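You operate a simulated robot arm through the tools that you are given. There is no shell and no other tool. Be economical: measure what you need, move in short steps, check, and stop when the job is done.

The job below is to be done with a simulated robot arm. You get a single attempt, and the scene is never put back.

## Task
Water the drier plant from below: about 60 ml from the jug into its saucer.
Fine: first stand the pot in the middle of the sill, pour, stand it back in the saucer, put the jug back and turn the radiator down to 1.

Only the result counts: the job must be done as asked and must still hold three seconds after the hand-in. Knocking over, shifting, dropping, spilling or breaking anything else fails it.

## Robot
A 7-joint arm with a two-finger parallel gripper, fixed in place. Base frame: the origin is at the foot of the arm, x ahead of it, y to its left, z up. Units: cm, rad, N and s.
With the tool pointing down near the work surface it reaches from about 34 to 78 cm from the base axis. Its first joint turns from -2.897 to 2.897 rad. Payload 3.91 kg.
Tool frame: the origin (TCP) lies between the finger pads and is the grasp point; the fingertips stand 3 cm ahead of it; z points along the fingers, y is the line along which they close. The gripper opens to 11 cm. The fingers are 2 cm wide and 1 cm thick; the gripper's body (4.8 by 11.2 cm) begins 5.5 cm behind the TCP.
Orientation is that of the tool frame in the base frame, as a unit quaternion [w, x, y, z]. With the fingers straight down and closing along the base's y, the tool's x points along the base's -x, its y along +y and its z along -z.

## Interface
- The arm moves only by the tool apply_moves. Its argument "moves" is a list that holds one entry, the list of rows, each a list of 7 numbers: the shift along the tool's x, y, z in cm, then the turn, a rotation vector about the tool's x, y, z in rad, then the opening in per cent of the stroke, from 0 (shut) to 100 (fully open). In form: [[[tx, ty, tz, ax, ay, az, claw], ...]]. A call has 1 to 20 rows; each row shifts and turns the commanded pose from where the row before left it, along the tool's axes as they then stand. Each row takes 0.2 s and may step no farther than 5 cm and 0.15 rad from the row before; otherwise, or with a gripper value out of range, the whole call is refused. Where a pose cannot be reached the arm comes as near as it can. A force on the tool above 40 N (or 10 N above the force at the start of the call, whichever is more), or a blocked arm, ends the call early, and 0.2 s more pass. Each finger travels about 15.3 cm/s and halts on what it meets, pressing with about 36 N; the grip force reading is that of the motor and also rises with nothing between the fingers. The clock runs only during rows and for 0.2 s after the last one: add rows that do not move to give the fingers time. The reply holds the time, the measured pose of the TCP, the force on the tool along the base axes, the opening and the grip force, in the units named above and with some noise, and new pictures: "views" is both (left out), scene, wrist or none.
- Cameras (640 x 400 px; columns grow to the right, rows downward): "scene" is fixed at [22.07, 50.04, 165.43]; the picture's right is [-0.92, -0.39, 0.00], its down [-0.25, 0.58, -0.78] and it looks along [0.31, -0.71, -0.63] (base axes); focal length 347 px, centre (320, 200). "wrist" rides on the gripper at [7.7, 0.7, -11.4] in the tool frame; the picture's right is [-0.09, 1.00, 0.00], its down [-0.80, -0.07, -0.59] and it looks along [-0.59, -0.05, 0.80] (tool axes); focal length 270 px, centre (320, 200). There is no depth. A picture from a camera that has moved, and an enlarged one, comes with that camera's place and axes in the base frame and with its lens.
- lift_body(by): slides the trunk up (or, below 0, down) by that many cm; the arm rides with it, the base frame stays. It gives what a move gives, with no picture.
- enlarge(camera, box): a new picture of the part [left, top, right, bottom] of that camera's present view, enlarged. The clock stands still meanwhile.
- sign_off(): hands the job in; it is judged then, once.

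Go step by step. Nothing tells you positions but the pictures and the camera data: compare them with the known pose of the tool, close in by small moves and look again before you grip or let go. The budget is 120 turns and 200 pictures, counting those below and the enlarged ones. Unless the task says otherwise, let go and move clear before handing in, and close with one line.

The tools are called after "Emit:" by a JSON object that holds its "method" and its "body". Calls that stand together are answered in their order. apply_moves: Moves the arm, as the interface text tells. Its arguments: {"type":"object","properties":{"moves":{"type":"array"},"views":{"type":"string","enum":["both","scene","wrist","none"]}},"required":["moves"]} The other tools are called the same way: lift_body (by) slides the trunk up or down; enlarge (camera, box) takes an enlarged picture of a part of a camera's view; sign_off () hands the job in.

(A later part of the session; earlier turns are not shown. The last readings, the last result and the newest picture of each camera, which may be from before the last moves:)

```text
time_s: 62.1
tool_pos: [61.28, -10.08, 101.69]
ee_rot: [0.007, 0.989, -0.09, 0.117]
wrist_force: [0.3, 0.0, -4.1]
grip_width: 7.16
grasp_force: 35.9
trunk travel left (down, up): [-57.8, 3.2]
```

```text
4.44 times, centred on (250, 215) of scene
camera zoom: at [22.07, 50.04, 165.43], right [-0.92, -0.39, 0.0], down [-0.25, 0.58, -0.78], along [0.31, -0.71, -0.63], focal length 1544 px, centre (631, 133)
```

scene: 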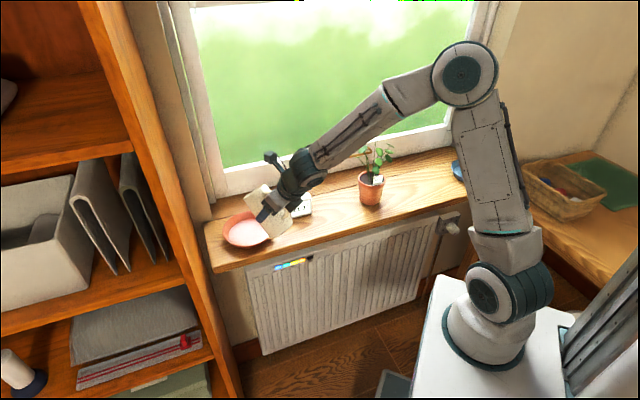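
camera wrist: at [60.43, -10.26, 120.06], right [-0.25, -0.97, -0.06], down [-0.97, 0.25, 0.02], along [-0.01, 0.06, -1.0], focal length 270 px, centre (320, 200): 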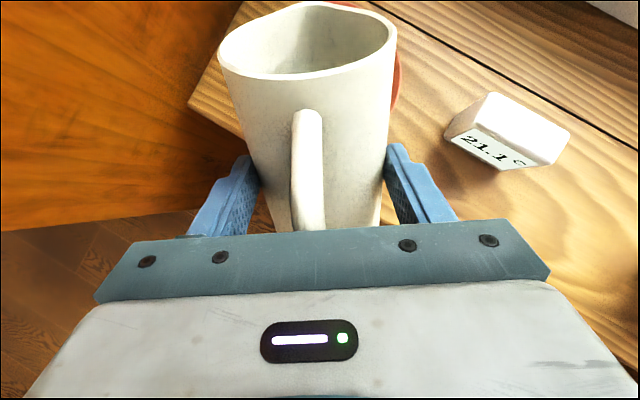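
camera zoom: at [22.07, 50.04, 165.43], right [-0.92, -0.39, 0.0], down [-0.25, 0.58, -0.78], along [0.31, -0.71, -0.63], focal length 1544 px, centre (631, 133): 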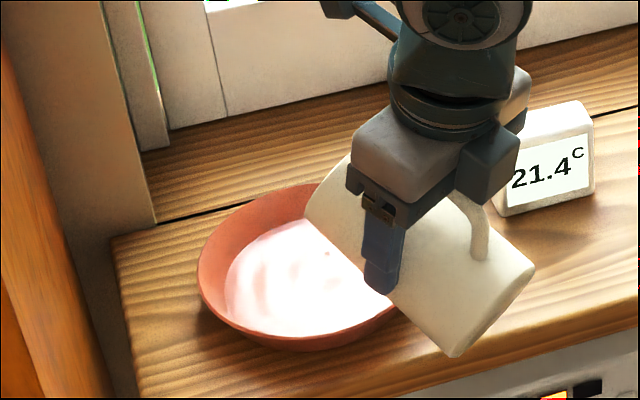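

The weight is now ≈4.1 N against 4.63 N before, and the geometry also says about 55 ml has been poured. I'll tilt back to stop the flow and weigh again.

Emit:
{"method": "apply_moves", "body": {"moves": [[[-0.252, 0, 0.491, 0, 0.06, 0, 30], [-0.252, 0, 0.491, 0, 0.06, 0, 30], [-0.252, 0, 0.491, 0, 0.06, 0, 30], [-0.252, 0, 0.491, 0, 0.06, 0, 30], [0, 0, 0, 0, 0, 0, 30], [0, 0, 0, 0, 0, 0, 30], [0, 0, 0, 0, 0, 0, 30]]], "views": "none"}}

Emit:
{"method": "enlarge", "body": {"camera": "wrist", "box": [200, 0, 410, 130]}}

Emit:
{"method": "apply_moves", "body": {"moves": [[[0, 0, 0, 0, 0, 0, 30]]], "views": "none"}}

Emit:
{"method": "apply_moves", "body": {"moves": [[[0, 0, 0, 0, 0, 0, 30]]], "views": "none"}}

Emit:
{"method": "apply_moves", "body": {"moves": [[[0, 0, 0, 0, 0, 0, 30]]], "views": "none"}}

Emit:
{"method": "apply_moves", "body": {"moves": [[[0, 0, 0, 0, 0, 0, 30]]], "views": "none"}}

Emit:
{"method": "apply_moves", "body": {"moves": [[[0, 0, 0, 0, 0, 0, 30]]], "views": "none"}}

Emit:
{"method": "apply_moves", "body": {"moves": [[[0, 0, 0, 0, 0, 0, 30]]], "views": "none"}}

Emit:
{"method": "apply_moves", "body": {"moves": [[[0, 0, 0, 0, 0, 0, 30]]], "views": "none"}}

Emit:
{"method": "apply_moves", "body": {"moves": [[[0, 0, 0, 0, 0, 0, 30]]], "views": "none"}}

Emit:
{"method": "apply_moves", "body": {"moves": [[[0, 0, 0, 0, 0, 0, 30]]], "views": "none"}}

Emit:
{"method": "apply_moves", "body": {"moves": [[[0, 0, 0, 0, 0, 0, 30]]], "views": "none"}}

Emit:
{"method": "enlarge", "body": {"camera": "wrist", "box": [200, 0, 410, 130]}}

Emit:
{"method": "enlarge", "body": {"camera": "scene", "box": [200, 170, 300, 260]}}

```text
time_s: 63.7
tool_pos: [60.93, -9.89, 99.49]
ee_rot: [0.019, 0.968, -0.089, 0.234]
wrist_force: [-0.5, -0.9, -3.6]
grip_width: 7.14
grasp_force: 36.3
trunk travel left (down, up): [-57.8, 3.2]
```

```text
3.05 times, centred on (305, 65) of wrist
camera zoom: at [62.28, -10.98, 113.15], right [-0.26, -0.97, -0.05], down [-0.95, 0.25, 0.16], along [-0.15, 0.09, -0.99], focal length 824 px, centre (366, 611)
```

zoom: 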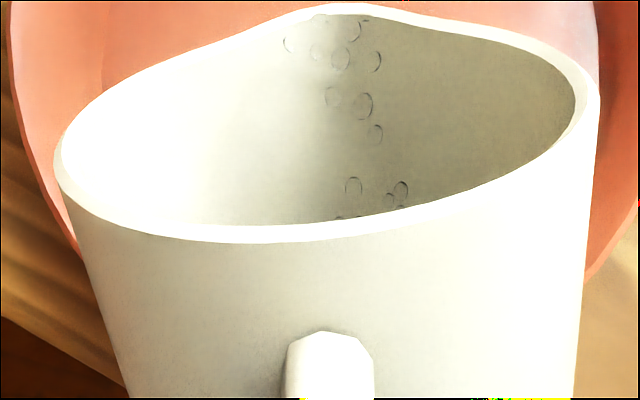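

```text
time_s: 64.1
tool_pos: [60.96, -9.95, 99.51]
ee_rot: [0.018, 0.968, -0.089, 0.233]
wrist_force: [-0.7, -0.1, -4.2]
grip_width: 7.14
grasp_force: 35.8
trunk travel left (down, up): [-57.8, 3.2]
```

```text
time_s: 64.5
tool_pos: [60.98, -9.96, 99.43]
ee_rot: [0.019, 0.968, -0.088, 0.234]
wrist_force: [0.8, -0.3, -3.4]
grip_width: 7.13
grasp_force: 36.5
trunk travel left (down, up): [-57.8, 3.2]
```

```text
time_s: 64.9
tool_pos: [60.96, -9.91, 99.56]
ee_rot: [0.019, 0.968, -0.089, 0.233]
wrist_force: [0.0, -0.2, -4.2]
grip_width: 7.17
grasp_force: 36.0
trunk travel left (down, up): [-57.8, 3.2]
```

```text
time_s: 65.3
tool_pos: [60.9, -9.93, 99.55]
ee_rot: [0.019, 0.968, -0.089, 0.234]
wrist_force: [0.7, 0.6, -4.7]
grip_width: 7.16
grasp_force: 36.0
trunk travel left (down, up): [-57.8, 3.2]
```

```text
time_s: 65.7
tool_pos: [61.03, -9.87, 99.49]
ee_rot: [0.02, 0.968, -0.09, 0.233]
wrist_force: [0.3, 0.2, -4.3]
grip_width: 7.15
grasp_force: 35.9
trunk travel left (down, up): [-57.8, 3.2]
```

```text
time_s: 66.1
tool_pos: [60.94, -9.88, 99.56]
ee_rot: [0.019, 0.968, -0.089, 0.234]
wrist_force: [0.3, 0.1, -4.7]
grip_width: 7.14
grasp_force: 36.1
trunk travel left (down, up): [-57.8, 3.2]
```

```text
time_s: 66.5
tool_pos: [61.0, -10.01, 99.54]
ee_rot: [0.019, 0.968, -0.09, 0.233]
wrist_force: [-0.5, 0.6, -4.6]
grip_width: 7.17
grasp_force: 35.9
trunk travel left (down, up): [-57.8, 3.2]
```

```text
time_s: 66.9
tool_pos: [60.97, -9.94, 99.53]
ee_rot: [0.019, 0.968, -0.089, 0.233]
wrist_force: [0.1, -0.4, -5.0]
grip_width: 7.15
grasp_force: 36.0
trunk travel left (down, up): [-57.8, 3.2]
```

```text
time_s: 67.3
tool_pos: [61.0, -9.89, 99.52]
ee_rot: [0.018, 0.968, -0.089, 0.234]
wrist_force: [-0.8, 0.0, -4.1]
grip_width: 7.13
grasp_force: 36.0
trunk travel left (down, up): [-57.8, 3.2]
```

```text
time_s: 67.7
tool_pos: [60.9, -9.98, 99.44]
ee_rot: [0.018, 0.968, -0.089, 0.233]
wrist_force: [-0.1, -0.2, -4.4]
grip_width: 7.17
grasp_force: 35.6
trunk travel left (down, up): [-57.8, 3.2]
```

```text
3.05 times, centred on (305, 65) of wrist
camera zoom: at [62.28, -10.97, 113.15], right [-0.26, -0.97, -0.05], down [-0.95, 0.25, 0.16], along [-0.15, 0.09, -0.99], focal length 824 px, centre (366, 611)
```

zoom: 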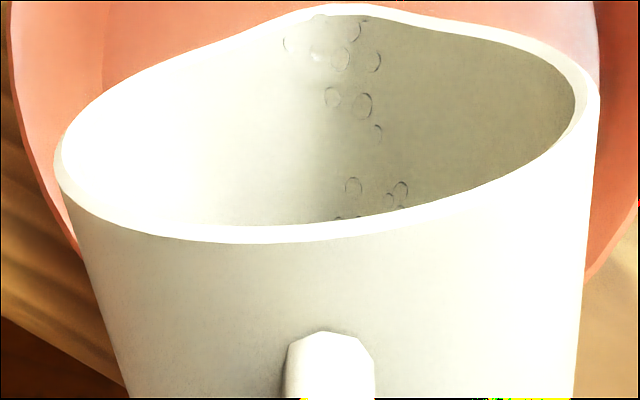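

```text
4.44 times, centred on (250, 215) of scene
camera zoom: at [22.07, 50.04, 165.43], right [-0.92, -0.39, 0.0], down [-0.25, 0.58, -0.78], along [0.31, -0.71, -0.63], focal length 1544 px, centre (631, 133)
```

zoom: 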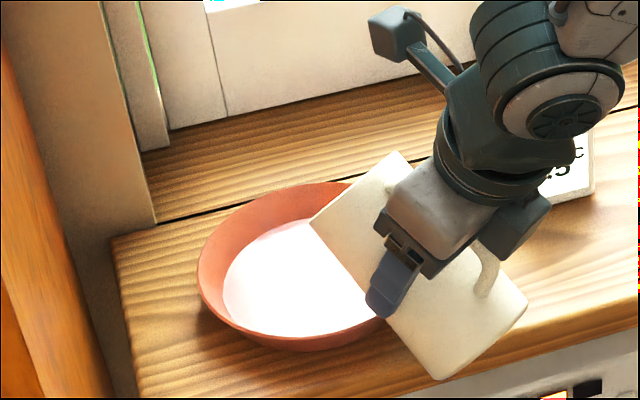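

Weight (≈42 ml) and a recheck of the geometry (≈40 ml) both suggest a bit under 60. I'll tilt again, about 2° further than before, to add roughly 17 ml.

Emit:
{"method": "apply_moves", "body": {"moves": [[[0.281, 0, -0.475, 0, -0.06, 0, 30], [0.281, 0, -0.475, 0, -0.06, 0, 30], [0.281, 0, -0.475, 0, -0.06, 0, 30], [0.22, 0, -0.38, 0, -0.048, 0, 30], [0, 0, 0, 0, 0, 0, 30], [0, 0, 0, 0, 0, 0, 30], [0, 0, 0, 0, 0, 0, 30]]], "views": "none"}}

Emit:
{"method": "enlarge", "body": {"camera": "wrist", "box": [200, 0, 410, 130]}}

Emit:
{"method": "apply_moves", "body": {"moves": [[[0, 0, 0, 0, 0, 0, 30], [0, 0, 0, 0, 0, 0, 30], [0, 0, 0, 0, 0, 0, 30], [0, 0, 0, 0, 0, 0, 30]]], "views": "none"}}

Emit:
{"method": "enlarge", "body": {"camera": "wrist", "box": [200, 0, 410, 130]}}

```text
time_s: 69.3
tool_pos: [61.2, -10.03, 101.59]
ee_rot: [0.008, 0.988, -0.09, 0.122]
wrist_force: [-0.7, 0.4, -5.3]
grip_width: 7.13
grasp_force: 36.0
trunk travel left (down, up): [-57.8, 3.2]
```

```text
3.05 times, centred on (305, 65) of wrist
camera zoom: at [65.6, -11.62, 114.51], right [-0.26, -0.96, -0.03], down [-0.89, 0.23, 0.38], along [-0.36, 0.12, -0.92], focal length 824 px, centre (366, 611)
```

zoom: 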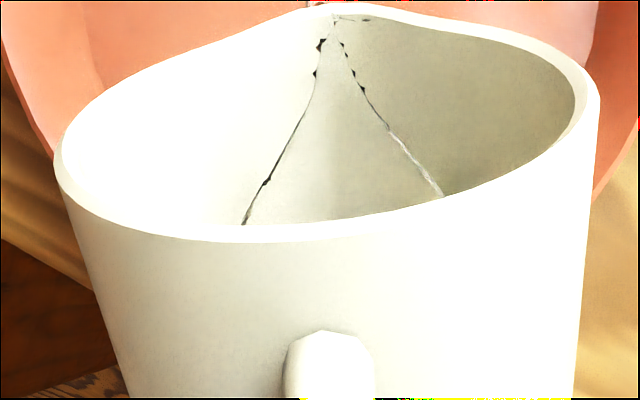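

```text
time_s: 70.3
tool_pos: [61.31, -10.11, 101.67]
ee_rot: [0.009, 0.988, -0.09, 0.122]
wrist_force: [-0.3, -0.2, -4.0]
grip_width: 7.16
grasp_force: 36.1
trunk travel left (down, up): [-57.8, 3.2]
```

```text
3.05 times, centred on (305, 65) of wrist
camera zoom: at [65.6, -11.62, 114.51], right [-0.26, -0.96, -0.03], down [-0.89, 0.23, 0.38], along [-0.36, 0.12, -0.92], focal length 824 px, centre (366, 611)
```

zoom: 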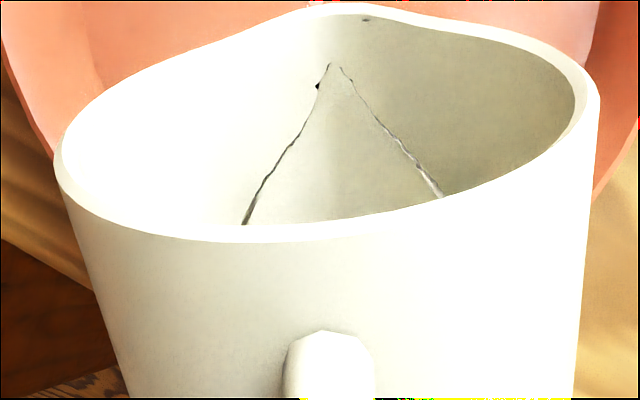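

The settled waterline at 62° implies about 40 ml poured. I'll tilt about 2.5° more and let it settle.

Emit:
{"method": "apply_moves", "body": {"moves": [[[0.08, 0, -0.14, 0, -0.018, 0, 30], [0.08, 0, -0.14, 0, -0.018, 0, 30], [0.03, 0, -0.06, 0, -0.008, 0, 30], [0, 0, 0, 0, 0, 0, 30], [0, 0, 0, 0, 0, 0, 30], [0, 0, 0, 0, 0, 0, 30], [0, 0, 0, 0, 0, 0, 30], [0, 0, 0, 0, 0, 0, 30], [0, 0, 0, 0, 0, 0, 30]]], "views": "none"}}

Emit:
{"method": "enlarge", "body": {"camera": "wrist", "box": [200, 0, 410, 130]}}

Emit:
{"method": "apply_moves", "body": {"moves": [[[0, 0, 0, 0, 0, 0, 30], [0, 0, 0, 0, 0, 0, 30], [0, 0, 0, 0, 0, 0, 30], [0, 0, 0, 0, 0, 0, 30], [0, 0, 0, 0, 0, 0, 30]]], "views": "none"}}

Emit:
{"method": "enlarge", "body": {"camera": "wrist", "box": [200, 0, 410, 130]}}

```text
time_s: 72.3
tool_pos: [61.4, -10.06, 101.96]
ee_rot: [0.007, 0.991, -0.09, 0.101]
wrist_force: [-1.1, 1.1, -4.4]
grip_width: 7.12
grasp_force: 35.8
trunk travel left (down, up): [-57.8, 3.2]
```

```text
3.05 times, centred on (305, 65) of wrist
camera zoom: at [66.25, -11.72, 114.66], right [-0.27, -0.96, -0.02], down [-0.88, 0.23, 0.42], along [-0.4, 0.13, -0.91], focal length 824 px, centre (366, 611)
```

zoom: 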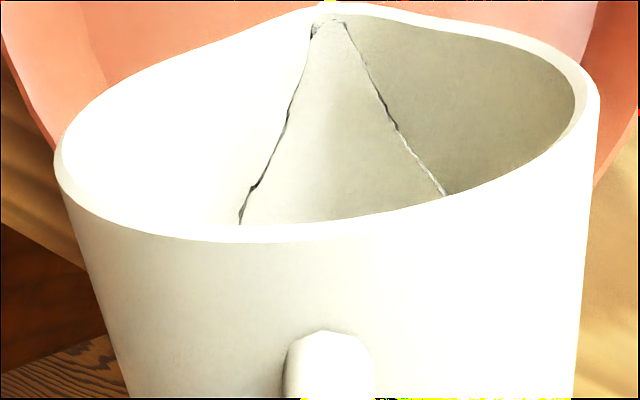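

```text
time_s: 73.5
tool_pos: [61.28, -9.96, 101.82]
ee_rot: [0.007, 0.991, -0.091, 0.1]
wrist_force: [0.2, 0.7, -3.8]
grip_width: 7.12
grasp_force: 36.3
trunk travel left (down, up): [-57.8, 3.2]
```

```text
3.05 times, centred on (305, 65) of wrist
camera zoom: at [66.25, -11.72, 114.66], right [-0.27, -0.96, -0.02], down [-0.88, 0.23, 0.42], along [-0.4, 0.13, -0.91], focal length 824 px, centre (366, 611)
```

zoom: 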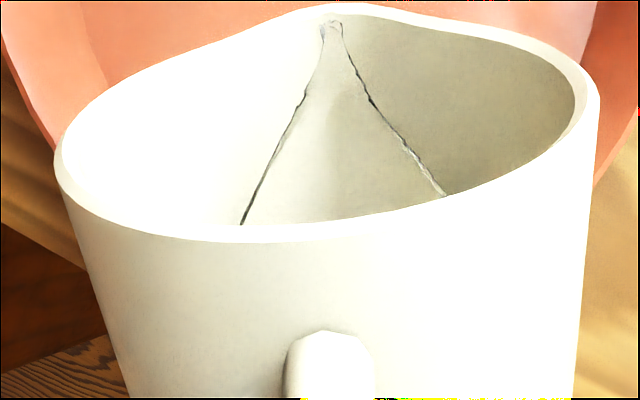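

The flow has dwindled at 64.5°, so the estimate is now close to 58 ml. I'll tilt back and weigh.

Emit:
{"method": "apply_moves", "body": {"moves": [[[-0.252, 0, 0.491, 0, 0.06, 0, 30], [-0.252, 0, 0.491, 0, 0.06, 0, 30], [-0.252, 0, 0.491, 0, 0.06, 0, 30], [-0.252, 0, 0.491, 0, 0.06, 0, 30], [-0.252, 0, 0.491, 0, 0.06, 0, 30], [0, 0, 0, 0, 0, 0, 30], [0, 0, 0, 0, 0, 0, 30]]], "views": "none"}}

Emit:
{"method": "apply_moves", "body": {"moves": [[[0, 0, 0, 0, 0, 0, 30]]], "views": "none"}}

Emit:
{"method": "apply_moves", "body": {"moves": [[[0, 0, 0, 0, 0, 0, 30]]], "views": "none"}}

Emit:
{"method": "apply_moves", "body": {"moves": [[[0, 0, 0, 0, 0, 0, 30]]], "views": "none"}}

Emit:
{"method": "apply_moves", "body": {"moves": [[[0, 0, 0, 0, 0, 0, 30]]], "views": "none"}}

Emit:
{"method": "apply_moves", "body": {"moves": [[[0, 0, 0, 0, 0, 0, 30]]], "views": "none"}}

Emit:
{"method": "apply_moves", "body": {"moves": [[[0, 0, 0, 0, 0, 0, 30]]], "views": "none"}}

Emit:
{"method": "apply_moves", "body": {"moves": [[[0, 0, 0, 0, 0, 0, 30]]], "views": "none"}}

Emit:
{"method": "apply_moves", "body": {"moves": [[[0, 0, 0, 0, 0, 0, 30]]], "views": "none"}}

Emit:
{"method": "apply_moves", "body": {"moves": [[[0, 0, 0, 0, 0, 0, 30]]], "views": "none"}}

Emit:
{"method": "apply_moves", "body": {"moves": [[[0, 0, 0, 0, 0, 0, 30]]], "views": "none"}}

Emit:
{"method": "apply_moves", "body": {"moves": [[[0, 0, 0, 0, 0, 0, 30]]], "views": "none"}}

Emit:
{"method": "apply_moves", "body": {"moves": [[[0, 0, 0, 0, 0, 0, 30]]], "views": "none"}}

Emit:
{"method": "enlarge", "body": {"camera": "scene", "box": [200, 170, 300, 260]}}

```text
time_s: 75.1
tool_pos: [61.07, -9.91, 99.33]
ee_rot: [0.019, 0.964, -0.088, 0.249]
wrist_force: [-0.3, 0.6, -1.8]
grip_width: 7.17
grasp_force: 36.1
trunk travel left (down, up): [-57.8, 3.2]
```

```text
time_s: 75.5
tool_pos: [60.93, -9.9, 99.4]
ee_rot: [0.02, 0.964, -0.089, 0.248]
wrist_force: [-0.4, 0.6, -1.9]
grip_width: 7.14
grasp_force: 36.0
trunk travel left (down, up): [-57.8, 3.2]
```

```text
time_s: 75.9
tool_pos: [60.71, -9.89, 99.34]
ee_rot: [0.021, 0.964, -0.089, 0.248]
wrist_force: [0.2, 0.9, -1.4]
grip_width: 7.14
grasp_force: 36.1
trunk travel left (down, up): [-57.8, 3.2]
```

```text
time_s: 76.3
tool_pos: [60.91, -9.96, 99.26]
ee_rot: [0.02, 0.965, -0.088, 0.248]
wrist_force: [0.0, 1.7, -1.0]
grip_width: 7.13
grasp_force: 36.0
trunk travel left (down, up): [-57.8, 3.2]
```

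```text
time_s: 76.7
tool_pos: [60.89, -9.95, 99.4]
ee_rot: [0.02, 0.965, -0.088, 0.248]
wrist_force: [0.5, 1.0, 0.8]
grip_width: 7.14
grasp_force: 36.5
trunk travel left (down, up): [-57.8, 3.2]
```

```text
time_s: 77.1
tool_pos: [60.91, -10.0, 99.27]
ee_rot: [0.021, 0.964, -0.089, 0.248]
wrist_force: [1.3, 0.9, 0.2]
grip_width: 7.15
grasp_force: 35.9
trunk travel left (down, up): [-57.8, 3.2]
```

```text
time_s: 77.5
tool_pos: [60.9, -9.93, 99.37]
ee_rot: [0.021, 0.965, -0.089, 0.247]
wrist_force: [-0.3, 1.1, -0.7]
grip_width: 7.14
grasp_force: 36.0
trunk travel left (down, up): [-57.8, 3.2]
```

```text
time_s: 77.9
tool_pos: [60.95, -10.03, 99.25]
ee_rot: [0.02, 0.964, -0.088, 0.248]
wrist_force: [0.4, 0.9, 0.8]
grip_width: 7.15
grasp_force: 35.5
trunk travel left (down, up): [-57.8, 3.2]
```

```text
time_s: 78.3
tool_pos: [60.96, -9.89, 99.3]
ee_rot: [0.021, 0.965, -0.089, 0.248]
wrist_force: [0.1, 0.7, 0.2]
grip_width: 7.14
grasp_force: 36.5
trunk travel left (down, up): [-57.8, 3.2]
```

```text
time_s: 78.7
tool_pos: [60.94, -9.91, 99.36]
ee_rot: [0.021, 0.964, -0.088, 0.248]
wrist_force: [0.5, 0.6, 0.9]
grip_width: 7.15
grasp_force: 35.6
trunk travel left (down, up): [-57.8, 3.2]
```

```text
time_s: 79.1
tool_pos: [60.71, -9.81, 99.28]
ee_rot: [0.021, 0.964, -0.089, 0.248]
wrist_force: [0.7, 0.7, 0.8]
grip_width: 7.14
grasp_force: 35.8
trunk travel left (down, up): [-57.8, 3.2]
```

```text
time_s: 79.5
tool_pos: [60.87, -10.01, 99.42]
ee_rot: [0.02, 0.964, -0.088, 0.248]
wrist_force: [0.7, 0.6, 0.3]
grip_width: 7.16
grasp_force: 36.0
trunk travel left (down, up): [-57.8, 3.2]
```

```text
time_s: 79.9
tool_pos: [60.86, -9.94, 99.3]
ee_rot: [0.02, 0.964, -0.089, 0.248]
wrist_force: [0.7, -0.9, 1.0]
grip_width: 7.17
grasp_force: 35.9
trunk travel left (down, up): [-57.8, 3.2]
```

```text
4.44 times, centred on (250, 215) of scene
camera zoom: at [22.07, 50.04, 165.43], right [-0.92, -0.39, 0.0], down [-0.25, 0.58, -0.78], along [0.31, -0.71, -0.63], focal length 1544 px, centre (631, 133)
```

zoom: 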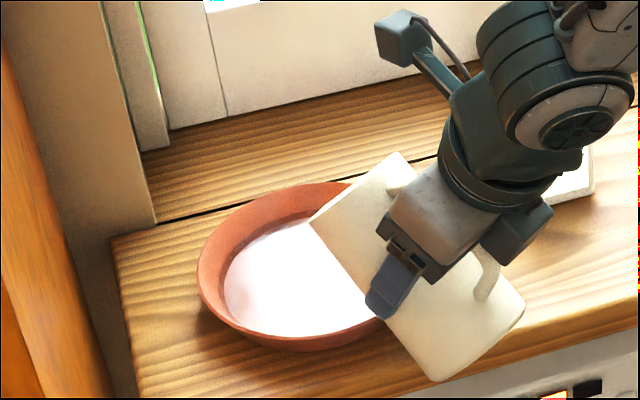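

The force dropped towards zero: the jug's lower edge is touching the sill. I'll lift straight up at once.

Emit:
{"method": "apply_moves", "body": {"moves": [[[0.48, 0, -0.88, 0, 0, 0, 30], [0.96, 0, -1.75, 0, 0, 0, 30], [1.44, 0, -2.63, 0, 0, 0, 30], [0, 0, 0, 0, 0, 0, 30], [0, 0, 0, 0, 0, 0, 30]]]}}

Emit:
{"method": "enlarge", "body": {"camera": "scene", "box": [200, 170, 300, 260]}}

Emit:
{"method": "enlarge", "body": {"camera": "wrist", "box": [200, 0, 410, 130]}}

```text
time_s: 81.1
tool_pos: [60.89, -9.9, 105.22]
ee_rot: [0.021, 0.965, -0.089, 0.247]
wrist_force: [0.3, 0.3, -4.4]
grip_width: 7.15
grasp_force: 36.3
trunk travel left (down, up): [-57.8, 3.2]
camera wrist: at [61.86, -10.98, 118.94], right [-0.26, -0.97, -0.05], down [-0.96, 0.25, 0.14], along [-0.12, 0.08, -0.99], focal length 270 px, centre (320, 200)
```

scene: 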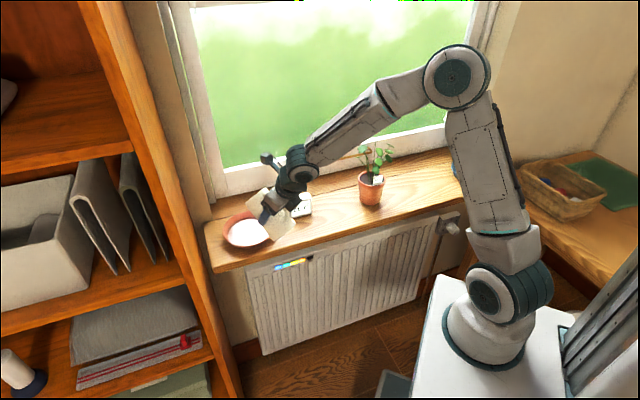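
wrist: 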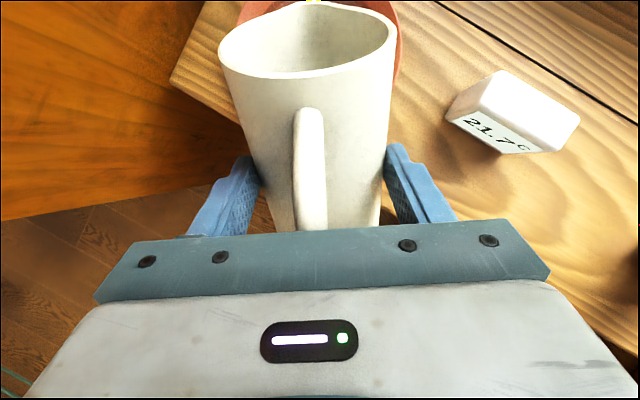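

```text
4.44 times, centred on (250, 215) of scene
camera zoom: at [22.07, 50.04, 165.43], right [-0.92, -0.39, 0.0], down [-0.25, 0.58, -0.78], along [0.31, -0.71, -0.63], focal length 1544 px, centre (631, 133)
```

zoom: 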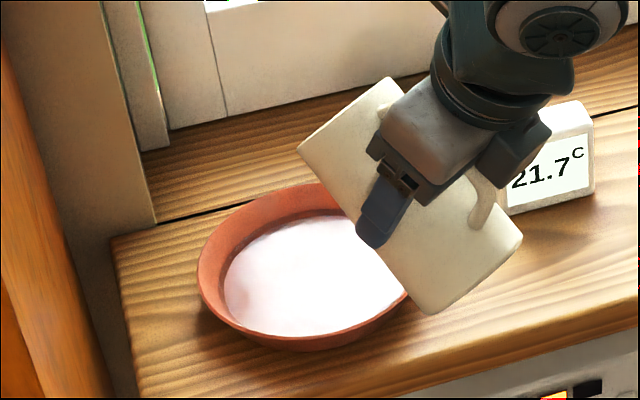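

```text
3.05 times, centred on (305, 65) of wrist
camera zoom: at [61.86, -10.98, 118.94], right [-0.26, -0.97, -0.05], down [-0.96, 0.25, 0.14], along [-0.12, 0.08, -0.99], focal length 824 px, centre (366, 611)
```

zoom: 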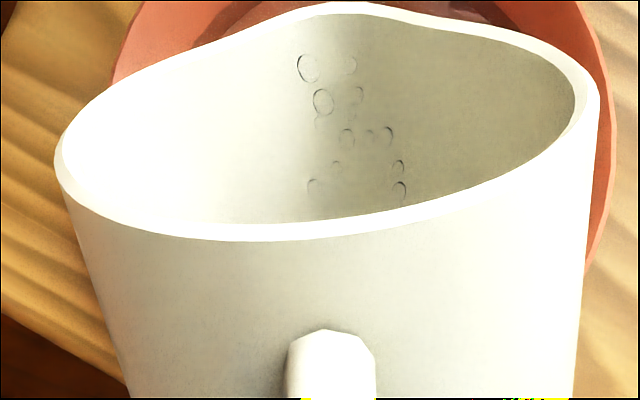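

Clear again, and neither saucer nor jug has shifted. I'll weigh properly now.

Emit:
{"method": "apply_moves", "body": {"moves": [[[0, 0, 0, 0, 0, 0, 30]]], "views": "none"}}

Emit:
{"method": "apply_moves", "body": {"moves": [[[0, 0, 0, 0, 0, 0, 30]]], "views": "none"}}

Emit:
{"method": "apply_moves", "body": {"moves": [[[0, 0, 0, 0, 0, 0, 30]]], "views": "none"}}

Emit:
{"method": "apply_moves", "body": {"moves": [[[0, 0, 0, 0, 0, 0, 30]]], "views": "none"}}

Emit:
{"method": "apply_moves", "body": {"moves": [[[0, 0, 0, 0, 0, 0, 30]]], "views": "none"}}

Emit:
{"method": "apply_moves", "body": {"moves": [[[0, 0, 0, 0, 0, 0, 30]]], "views": "none"}}

Emit:
{"method": "apply_moves", "body": {"moves": [[[0, 0, 0, 0, 0, 0, 30]]], "views": "none"}}

Emit:
{"method": "apply_moves", "body": {"moves": [[[0, 0, 0, 0, 0, 0, 30]]], "views": "none"}}

Emit:
{"method": "apply_moves", "body": {"moves": [[[0, 0, 0, 0, 0, 0, 30]]], "views": "none"}}

Emit:
{"method": "apply_moves", "body": {"moves": [[[0, 0, 0, 0, 0, 0, 30]]], "views": "none"}}

Emit:
{"method": "apply_moves", "body": {"moves": [[[0, 0, 0, 0, 0, 0, 30]]], "views": "none"}}

Emit:
{"method": "apply_moves", "body": {"moves": [[[0, 0, 0, 0, 0, 0, 30]]], "views": "none"}}

```text
time_s: 81.5
tool_pos: [60.97, -9.9, 105.17]
ee_rot: [0.02, 0.964, -0.089, 0.248]
wrist_force: [0.2, -1.1, -4.7]
grip_width: 7.15
grasp_force: 36.1
trunk travel left (down, up): [-57.8, 3.2]
```

```text
time_s: 81.9
tool_pos: [60.91, -10.01, 105.35]
ee_rot: [0.02, 0.965, -0.089, 0.247]
wrist_force: [0.1, 0.1, -3.6]
grip_width: 7.13
grasp_force: 36.0
trunk travel left (down, up): [-57.8, 3.2]
```

```text
time_s: 82.3
tool_pos: [60.81, -10.07, 105.27]
ee_rot: [0.021, 0.964, -0.089, 0.249]
wrist_force: [0.1, 1.0, -4.0]
grip_width: 7.11
grasp_force: 36.4
trunk travel left (down, up): [-57.8, 3.2]
```

```text
time_s: 82.7
tool_pos: [60.98, -10.09, 105.14]
ee_rot: [0.021, 0.964, -0.089, 0.248]
wrist_force: [0.3, 0.0, -3.9]
grip_width: 7.14
grasp_force: 35.3
trunk travel left (down, up): [-57.8, 3.2]
```

```text
time_s: 83.1
tool_pos: [60.85, -10.02, 105.19]
ee_rot: [0.021, 0.965, -0.089, 0.248]
wrist_force: [-0.1, 0.9, -4.5]
grip_width: 7.19
grasp_force: 36.1
trunk travel left (down, up): [-57.8, 3.2]
```

```text
time_s: 83.5
tool_pos: [60.89, -10.02, 105.14]
ee_rot: [0.02, 0.964, -0.088, 0.248]
wrist_force: [-0.1, 0.1, -2.7]
grip_width: 7.14
grasp_force: 35.8
trunk travel left (down, up): [-57.8, 3.2]
```

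```text
time_s: 83.9
tool_pos: [60.83, -9.91, 105.16]
ee_rot: [0.021, 0.964, -0.09, 0.248]
wrist_force: [-0.8, -0.1, -4.4]
grip_width: 7.16
grasp_force: 35.8
trunk travel left (down, up): [-57.8, 3.2]
```

```text
time_s: 84.3
tool_pos: [60.91, -10.03, 105.29]
ee_rot: [0.02, 0.965, -0.089, 0.248]
wrist_force: [-0.2, 0.6, -3.5]
grip_width: 7.14
grasp_force: 35.7
trunk travel left (down, up): [-57.8, 3.2]
```

```text
time_s: 84.7
tool_pos: [60.89, -10.0, 105.2]
ee_rot: [0.02, 0.964, -0.089, 0.249]
wrist_force: [-0.3, -0.2, -4.4]
grip_width: 7.13
grasp_force: 35.9
trunk travel left (down, up): [-57.8, 3.2]
```

```text
time_s: 85.1
tool_pos: [60.94, -9.92, 105.21]
ee_rot: [0.02, 0.965, -0.088, 0.247]
wrist_force: [-0.4, 1.0, -4.6]
grip_width: 7.1
grasp_force: 35.8
trunk travel left (down, up): [-57.8, 3.2]
```

```text
time_s: 85.5
tool_pos: [60.88, -10.03, 105.25]
ee_rot: [0.02, 0.965, -0.088, 0.248]
wrist_force: [0.4, 0.0, -4.0]
grip_width: 7.14
grasp_force: 36.1
trunk travel left (down, up): [-57.8, 3.2]
```

```text
time_s: 85.9
tool_pos: [60.89, -9.98, 105.3]
ee_rot: [0.02, 0.965, -0.089, 0.248]
wrist_force: [-0.7, 0.0, -4.0]
grip_width: 7.14
grasp_force: 36.3
trunk travel left (down, up): [-57.8, 3.2]
```

The weight fell by about 0.58 N, so about 59 ml was poured; that's right. I'll raise the jug, bring it upright over the saucer, then swing it back.

Emit:
{"method": "apply_moves", "body": {"moves": [[[1.82, 0, -3.33, 0, 0, 0, 30], [1.82, 0, -3.33, 0, 0, 0, 30], [1.82, 0, -3.33, 0, 0, 0, 30], [1.82, 0, -3.33, 0, 0, 0, 30], [1.82, 0, -3.33, 0, 0, 0, 30], [0, 0, 0, 0, 0.118, 0, 30], [0, 0, 0, 0, 0.118, 0, 30], [0, 0, 0, 0, 0.118, 0, 30], [0, 0, 0, 0, 0.118, 0, 30], [0, 0, 0, 0, 0.118, 0, 30], [0, 0, 0, 0, 0.118, 0, 30], [0, 0, 0, 0, 0.118, 0, 30], [0, 0, 0, 0, 0, 0, 30]]]}}

Emit:
{"method": "enlarge", "body": {"camera": "scene", "box": [190, 90, 330, 260]}}

```text
time_s: 88.7
tool_pos: [60.86, -10.08, 124.26]
ee_rot: [0.04, 0.88, -0.081, 0.467]
wrist_force: [0.7, -0.9, -4.5]
grip_width: 7.15
grasp_force: 35.7
out of reach, approached as far as the arm can: row 10, 11, 12
trunk travel left (down, up): [-57.8, 3.2]
camera wrist: at [55.52, -9.88, 137.03], right [-0.23, -0.97, -0.08], down [-0.91, 0.24, -0.33], along [0.34, 0.0, -0.94], focal length 270 px, centre (320, 200)
```

scene: 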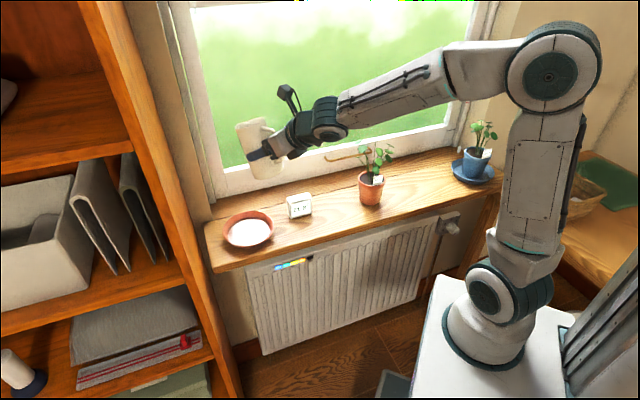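
wrist: 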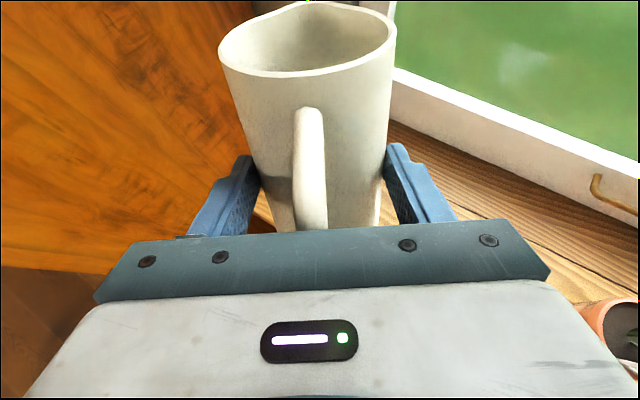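

```text
2.35 times, centred on (260, 175) of scene
camera zoom: at [22.07, 50.04, 165.43], right [-0.92, -0.39, 0.0], down [-0.25, 0.58, -0.78], along [0.31, -0.71, -0.63], focal length 818 px, centre (461, 259)
```

zoom: 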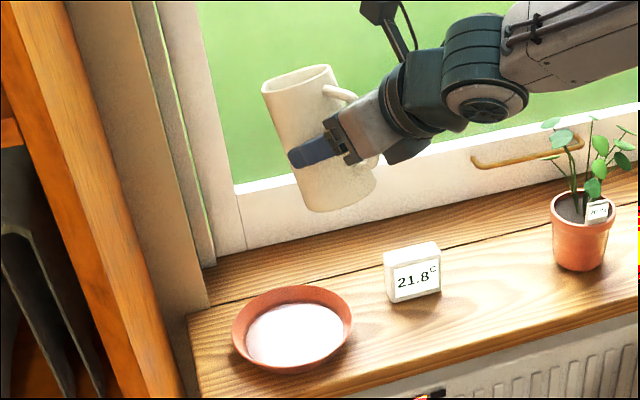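

The jug is still ~20° tilted because of a reach limit. I'll move out 3 cm and finish uprighting.

Emit:
{"method": "apply_moves", "body": {"moves": [[[0.85, 0, 1.24, 0, 0, 0, 30], [0.85, 0, 1.24, 0, 0, 0, 30], [0, 0, 0, 0, 0.118, 0, 30], [0, 0, 0, 0, 0.118, 0, 30], [0, 0, 0, 0, 0.118, 0, 30], [0, 0, 0, 0, 0, 0, 30]]]}}

```text
time_s: 90.1
tool_pos: [63.95, -10.74, 123.69]
ee_rot: [0.043, 0.877, -0.082, 0.472]
wrist_force: [-0.6, -0.7, -3.5]
grip_width: 7.14
grasp_force: 35.5
out of reach, approached as far as the arm can: row 3, 4, 5
trunk travel left (down, up): [-57.8, 3.2]
camera wrist: at [58.55, -10.4, 136.44], right [-0.23, -0.97, -0.07], down [-0.91, 0.24, -0.34], along [0.35, -0.01, -0.94], focal length 270 px, centre (320, 200)
```

scene: 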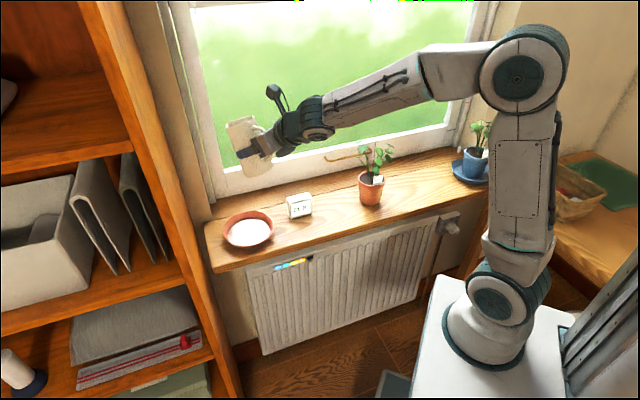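
wrist: 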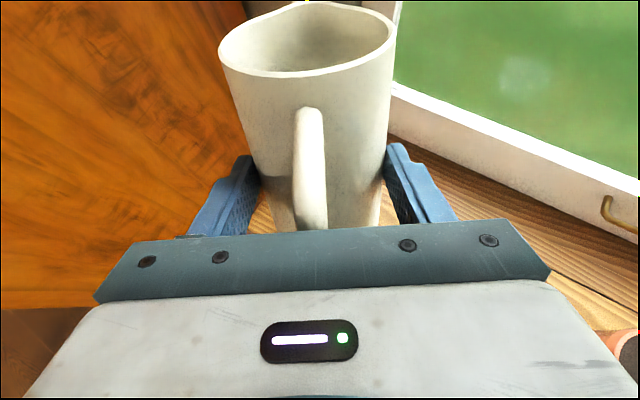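

A wrist limit holds the pitch in this posture. I'll go higher (forearm flatter) and upright there; the trunk can do the later descent.

Emit:
{"method": "apply_moves", "body": {"moves": [[[2.5, 0, -1.66, 0, 0, 0, 30], [2.5, 0, -1.66, 0, 0, 0, 30], [2.5, 0, -1.66, 0, 0, 0, 30], [2.5, 0, -1.66, 0, 0, 0, 30], [2.5, 0, -1.66, 0, 0, 0, 30], [0, 0, 0, 0, 0.118, 0, 30], [0, 0, 0, 0, 0.118, 0, 30], [0, 0, 0, 0, 0.118, 0, 30], [0, 0, 0, 0, 0, 0, 30]]]}}

```text
time_s: 92.1
tool_pos: [64.27, -10.51, 138.3]
ee_rot: [0.051, 0.807, -0.072, 0.584]
wrist_force: [-0.1, -0.5, -5.5]
grip_width: 7.14
grasp_force: 36.1
out of reach, approached as far as the arm can: row 8
trunk travel left (down, up): [-57.8, 3.2]
camera wrist: at [55.6, -9.66, 149.18], right [-0.2, -0.98, -0.08], down [-0.79, 0.21, -0.58], along [0.58, -0.05, -0.81], focal length 270 px, centre (320, 200)
```

scene: 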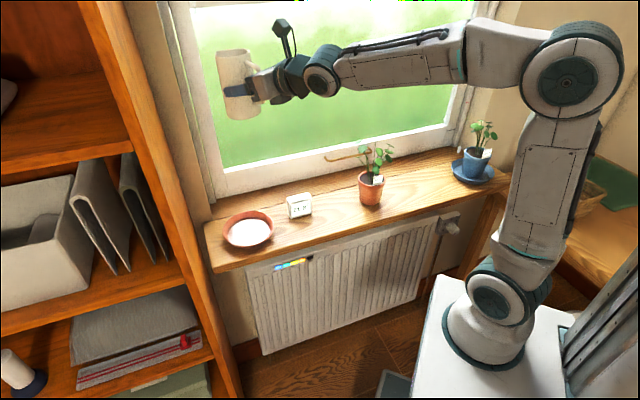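
wrist: 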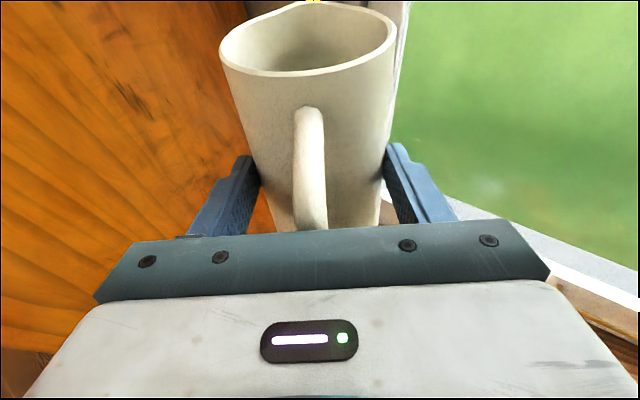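

Nearly upright (about 4° left). I'll raise a bit more and finish.

Emit:
{"method": "apply_moves", "body": {"moves": [[[1.9, 0, -0.64, 0, 0, 0, 30], [1.9, 0, -0.64, 0, 0, 0, 30], [0, 0, 0, 0, 0.04, 0, 30], [0, 0, 0, 0, 0.04, 0, 30], [0, 0, 0, 0, 0, 0, 30]]], "views": "none"}}

```text
time_s: 93.3
tool_pos: [64.09, -10.52, 142.39]
ee_rot: [0.054, 0.783, -0.07, 0.616]
wrist_force: [0.0, -0.2, -3.7]
grip_width: 7.17
grasp_force: 36.4
trunk travel left (down, up): [-57.8, 3.2]
```

Upright, with the same orientation as when I picked it up. Swinging back towards the jug's spot.

Emit:
{"method": "apply_moves", "body": {"moves": [[[-0.02, 3.3, -0.08, -0.0485, 0, 0.0121, 30], [-0.02, 3.3, -0.08, -0.0485, 0, 0.0121, 30], [-0.02, 3.3, -0.08, -0.0485, 0, 0.0121, 30], [-0.02, 3.3, -0.08, -0.0485, 0, 0.0121, 30], [-0.02, 3.3, -0.08, -0.0485, 0, 0.0121, 30], [-0.02, 3.3, -0.08, -0.0485, 0, 0.0121, 30], [-0.02, 3.3, -0.08, -0.0485, 0, 0.0121, 30], [-0.02, 3.3, -0.08, -0.0485, 0, 0.0121, 30], [-0.02, 3.3, -0.08, -0.0485, 0, 0.0121, 30], [-0.02, 3.3, -0.08, -0.0485, 0, 0.0121, 30], [-0.02, 3.3, -0.08, -0.0485, 0, 0.0121, 30], [-0.02, 3.3, -0.08, -0.0485, 0, 0.0121, 30], [-0.02, 3.3, -0.08, -0.0485, 0, 0.0121, 30], [-0.02, 3.3, -0.08, -0.0485, 0, 0.0121, 30], [-0.02, 3.3, -0.08, -0.0485, 0, 0.0121, 30], [-0.02, 3.3, -0.08, -0.0485, 0, 0.0121, 30], [-0.02, 3.3, -0.08, -0.0485, 0, 0.0121, 30], [-0.02, 3.3, -0.08, -0.0485, 0, 0.0121, 30], [-0.02, 3.3, -0.08, -0.0485, 0, 0.0121, 30], [-0.02, 3.3, -0.08, -0.0485, 0, 0.0121, 30]]]}}

```text
time_s: 97.5
tool_pos: [24.41, -59.93, 142.04]
ee_rot: [0.34, 0.653, -0.439, 0.514]
wrist_force: [-0.1, -0.3, -3.5]
grip_width: 7.15
grasp_force: 35.6
trunk travel left (down, up): [-57.8, 3.2]
camera wrist: at [19.95, -51.67, 152.21], right [-0.93, -0.36, -0.09], down [-0.22, 0.74, -0.64], along [0.3, -0.57, -0.77], focal length 270 px, centre (320, 200)
```

scene: 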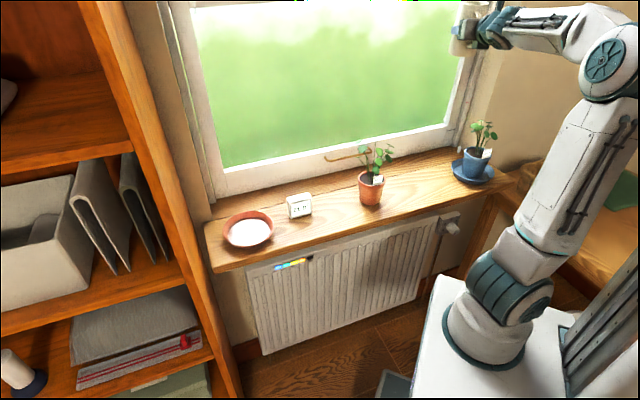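
wrist: 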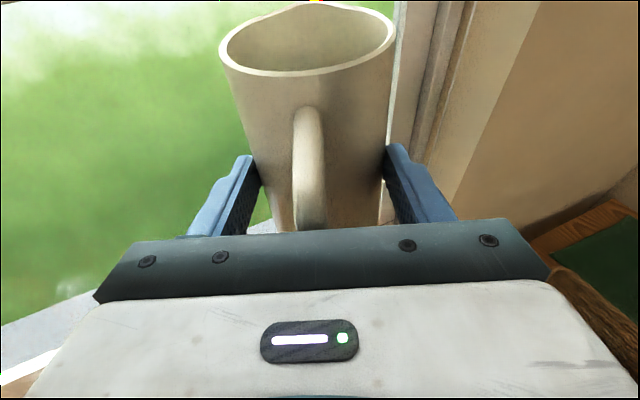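

Aligned within 0.5 cm. I'll lower with the arm first, reversing the earlier path, correcting the small offset.

Emit:
{"method": "apply_moves", "body": {"moves": [[[0, -0.42, -0.28, 0, 0, 0, 30], [-2.83, 0, 0.71, 0, 0, 0, 30], [-2.83, 0, 0.71, 0, 0, 0, 30], [-2.83, 0, 0.71, 0, 0, 0, 30], [-2.83, 0, 0.71, 0, 0, 0, 30], [-2.83, 0, 0.71, 0, 0, 0, 30], [-2.83, 0, 0.71, 0, 0, 0, 30], [0, 0, 0, 0, 0, 0, 30]]]}}

```text
time_s: 99.3
tool_pos: [24.81, -59.39, 124.7]
ee_rot: [0.341, 0.653, -0.438, 0.515]
wrist_force: [0.8, 0.7, -3.8]
grip_width: 7.15
grasp_force: 36.2
trunk travel left (down, up): [-57.8, 3.2]
camera wrist: at [20.44, -51.17, 134.79], right [-0.93, -0.36, -0.09], down [-0.23, 0.74, -0.64], along [0.3, -0.57, -0.77], focal length 270 px, centre (320, 200)
```

scene: 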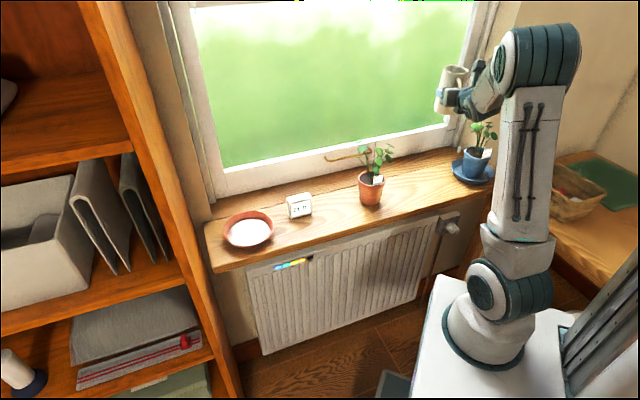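
wrist: 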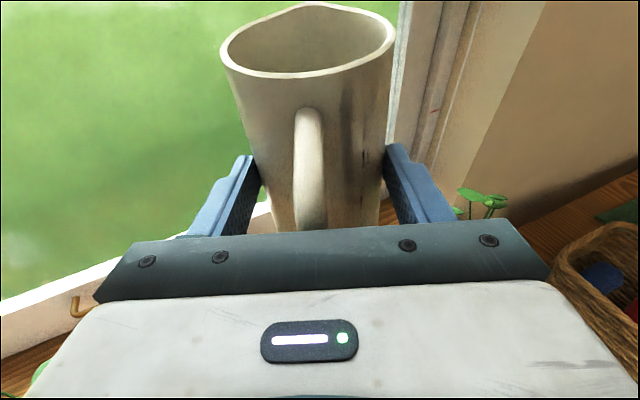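

The elbow is now up and clear, so I'll lower with the trunk.

Emit:
{"method": "lift_body", "body": {"by": -22}}

Emit:
{"method": "apply_moves", "body": {"moves": [[[0, 0, 0, 0, 0, 0, 30]]]}}

Emit:
{"method": "enlarge", "body": {"camera": "scene", "box": [390, 100, 500, 210]}}

```text
time_s: 101.6
tool_pos: [24.74, -59.45, 102.7]
ee_rot: [0.342, 0.653, -0.439, 0.514]
wrist_force: [0.5, 0.0, -4.1]
grip_width: 7.15
grasp_force: 36.3
trunk travel left (down, up): [-35.8, 25.2]
```

```text
time_s: 102.0
tool_pos: [24.76, -59.49, 102.57]
ee_rot: [0.341, 0.653, -0.439, 0.515]
wrist_force: [0.5, -0.1, -4.0]
grip_width: 7.13
grasp_force: 36.2
trunk travel left (down, up): [-35.8, 25.2]
camera wrist: at [20.43, -51.19, 112.79], right [-0.93, -0.36, -0.09], down [-0.23, 0.74, -0.64], along [0.3, -0.57, -0.77], focal length 270 px, centre (320, 200)
```

scene: 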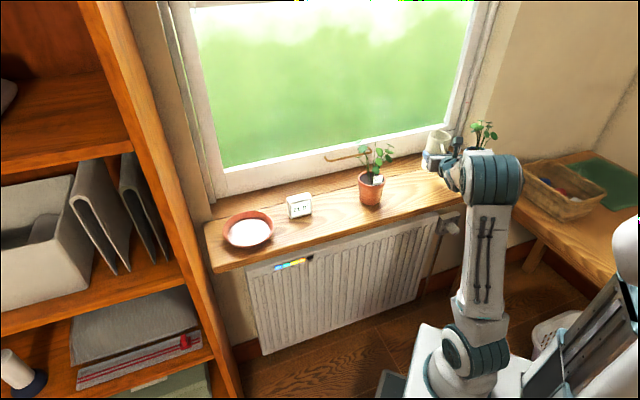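
wrist: 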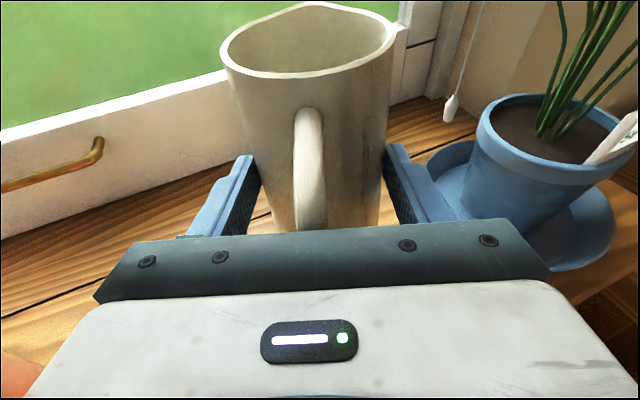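

```text
3.64 times, centred on (445, 155) of scene
camera zoom: at [22.07, 50.04, 165.43], right [-0.92, -0.39, 0.0], down [-0.25, 0.58, -0.78], along [0.31, -0.71, -0.63], focal length 1263 px, centre (-134, 364)
```

zoom: 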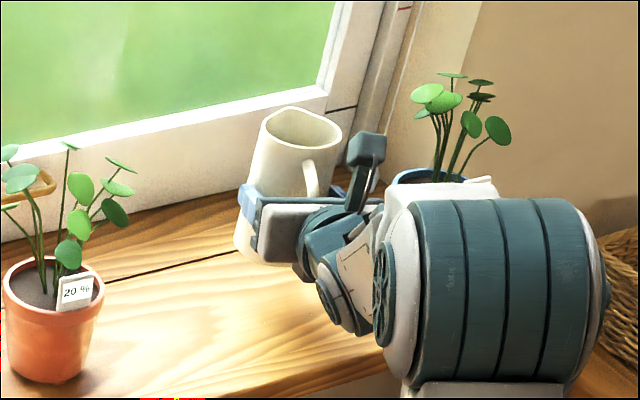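

All clear. I'll go down the rest carefully.

Emit:
{"method": "lift_body", "body": {"by": -5}}

Emit:
{"method": "lift_body", "body": {"by": -0.5}}

Emit:
{"method": "apply_moves", "body": {"moves": [[[0, 0, 0, 0, 0, 0, 30]]]}}

Emit:
{"method": "enlarge", "body": {"camera": "scene", "box": [390, 100, 500, 210]}}

```text
time_s: 103.0
tool_pos: [24.74, -59.47, 97.67]
ee_rot: [0.342, 0.653, -0.439, 0.514]
wrist_force: [0.0, -0.3, -4.0]
grip_width: 7.11
grasp_force: 35.8
trunk travel left (down, up): [-30.8, 30.2]
```

```text
time_s: 103.5
tool_pos: [24.73, -59.39, 97.16]
ee_rot: [0.342, 0.653, -0.44, 0.514]
wrist_force: [-0.2, 0.4, -4.4]
grip_width: 7.14
grasp_force: 35.6
trunk travel left (down, up): [-30.3, 30.7]
```

```text
time_s: 103.9
tool_pos: [24.8, -59.57, 97.13]
ee_rot: [0.341, 0.653, -0.439, 0.514]
wrist_force: [-0.3, 0.6, -4.3]
grip_width: 7.14
grasp_force: 36.2
trunk travel left (down, up): [-30.3, 30.7]
camera wrist: at [20.43, -51.19, 107.29], right [-0.93, -0.36, -0.09], down [-0.23, 0.74, -0.64], along [0.3, -0.57, -0.77], focal length 270 px, centre (320, 200)
```

scene: 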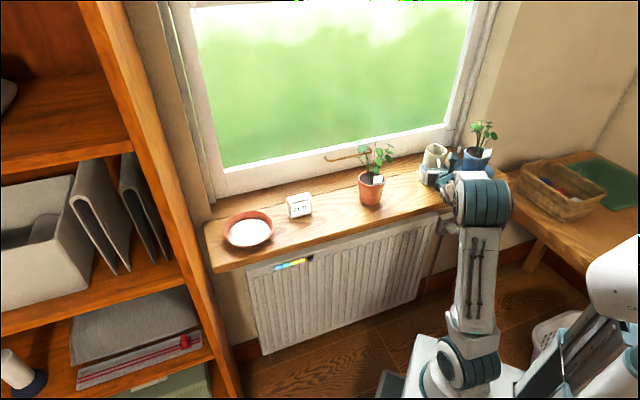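
wrist: 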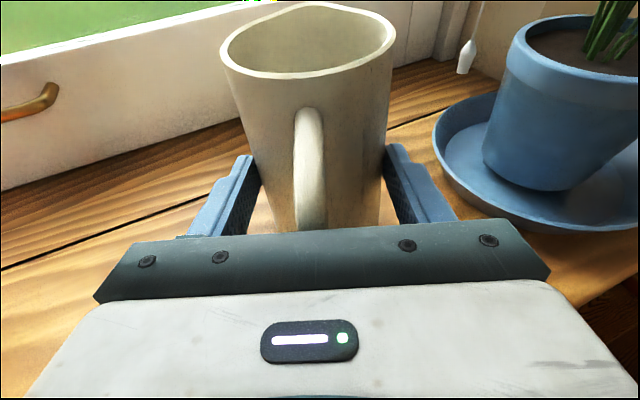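

```text
3.64 times, centred on (445, 155) of scene
camera zoom: at [22.07, 50.04, 165.43], right [-0.92, -0.39, 0.0], down [-0.25, 0.58, -0.78], along [0.31, -0.71, -0.63], focal length 1263 px, centre (-134, 364)
```

zoom: 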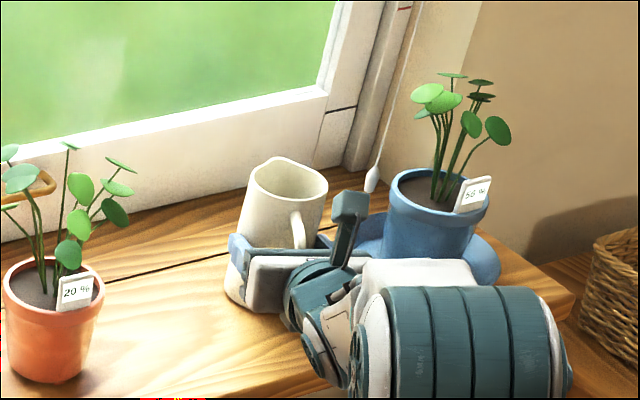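

Still carrying the weight; two more small steps down.

Emit:
{"method": "lift_body", "body": {"by": -0.3}}

Emit:
{"method": "apply_moves", "body": {"moves": [[[0, 0, 0, 0, 0, 0, 30]]], "views": "none"}}

Emit:
{"method": "lift_body", "body": {"by": -0.2}}

Emit:
{"method": "apply_moves", "body": {"moves": [[[0, 0, 0, 0, 0, 0, 30], [0, 0, 0, 0, 0, 0, 30]]], "views": "none"}}

```text
time_s: 104.4
tool_pos: [24.71, -59.52, 97.0]
ee_rot: [0.342, 0.652, -0.438, 0.516]
wrist_force: [0.3, -1.1, 3.3]
grip_width: 7.15
grasp_force: 36.1
trunk travel left (down, up): [-30.0, 31.0]
```

```text
time_s: 104.8
tool_pos: [24.69, -59.39, 97.1]
ee_rot: [0.341, 0.653, -0.438, 0.516]
wrist_force: [0.9, -2.7, 8.0]
grip_width: 7.14
grasp_force: 36.1
trunk travel left (down, up): [-30.0, 31.0]
```

```text
time_s: 105.3
tool_pos: [24.68, -59.43, 97.11]
ee_rot: [0.342, 0.651, -0.437, 0.517]
wrist_force: [1.7, -5.0, 21.3]
grip_width: 7.14
grasp_force: 35.9
trunk travel left (down, up): [-29.8, 31.2]
```

```text
time_s: 105.9
tool_pos: [24.79, -59.32, 97.05]
ee_rot: [0.341, 0.652, -0.437, 0.517]
wrist_force: [2.8, -6.3, 23.4]
grip_width: 7.14
grasp_force: 36.4
trunk travel left (down, up): [-29.8, 31.2]
```

It's standing on the sill. I'll ease off the pressing force, then open slowly.

Emit:
{"method": "lift_body", "body": {"by": 0.3}}

Emit:
{"method": "apply_moves", "body": {"moves": [[[0, 0, 0, 0, 0, 0, 30], [0, 0, 0, 0, 0, 0, 30]]], "views": "none"}}

```text
time_s: 106.5
tool_pos: [24.83, -59.32, 96.96]
ee_rot: [0.341, 0.653, -0.438, 0.514]
wrist_force: [2.6, -5.0, 13.5]
grip_width: 7.15
grasp_force: 35.6
trunk travel left (down, up): [-30.1, 30.9]
```

```text
time_s: 107.1
tool_pos: [24.79, -59.31, 96.87]
ee_rot: [0.34, 0.654, -0.438, 0.514]
wrist_force: [2.2, -2.8, 10.7]
grip_width: 7.16
grasp_force: 36.2
trunk travel left (down, up): [-30.1, 30.9]
```

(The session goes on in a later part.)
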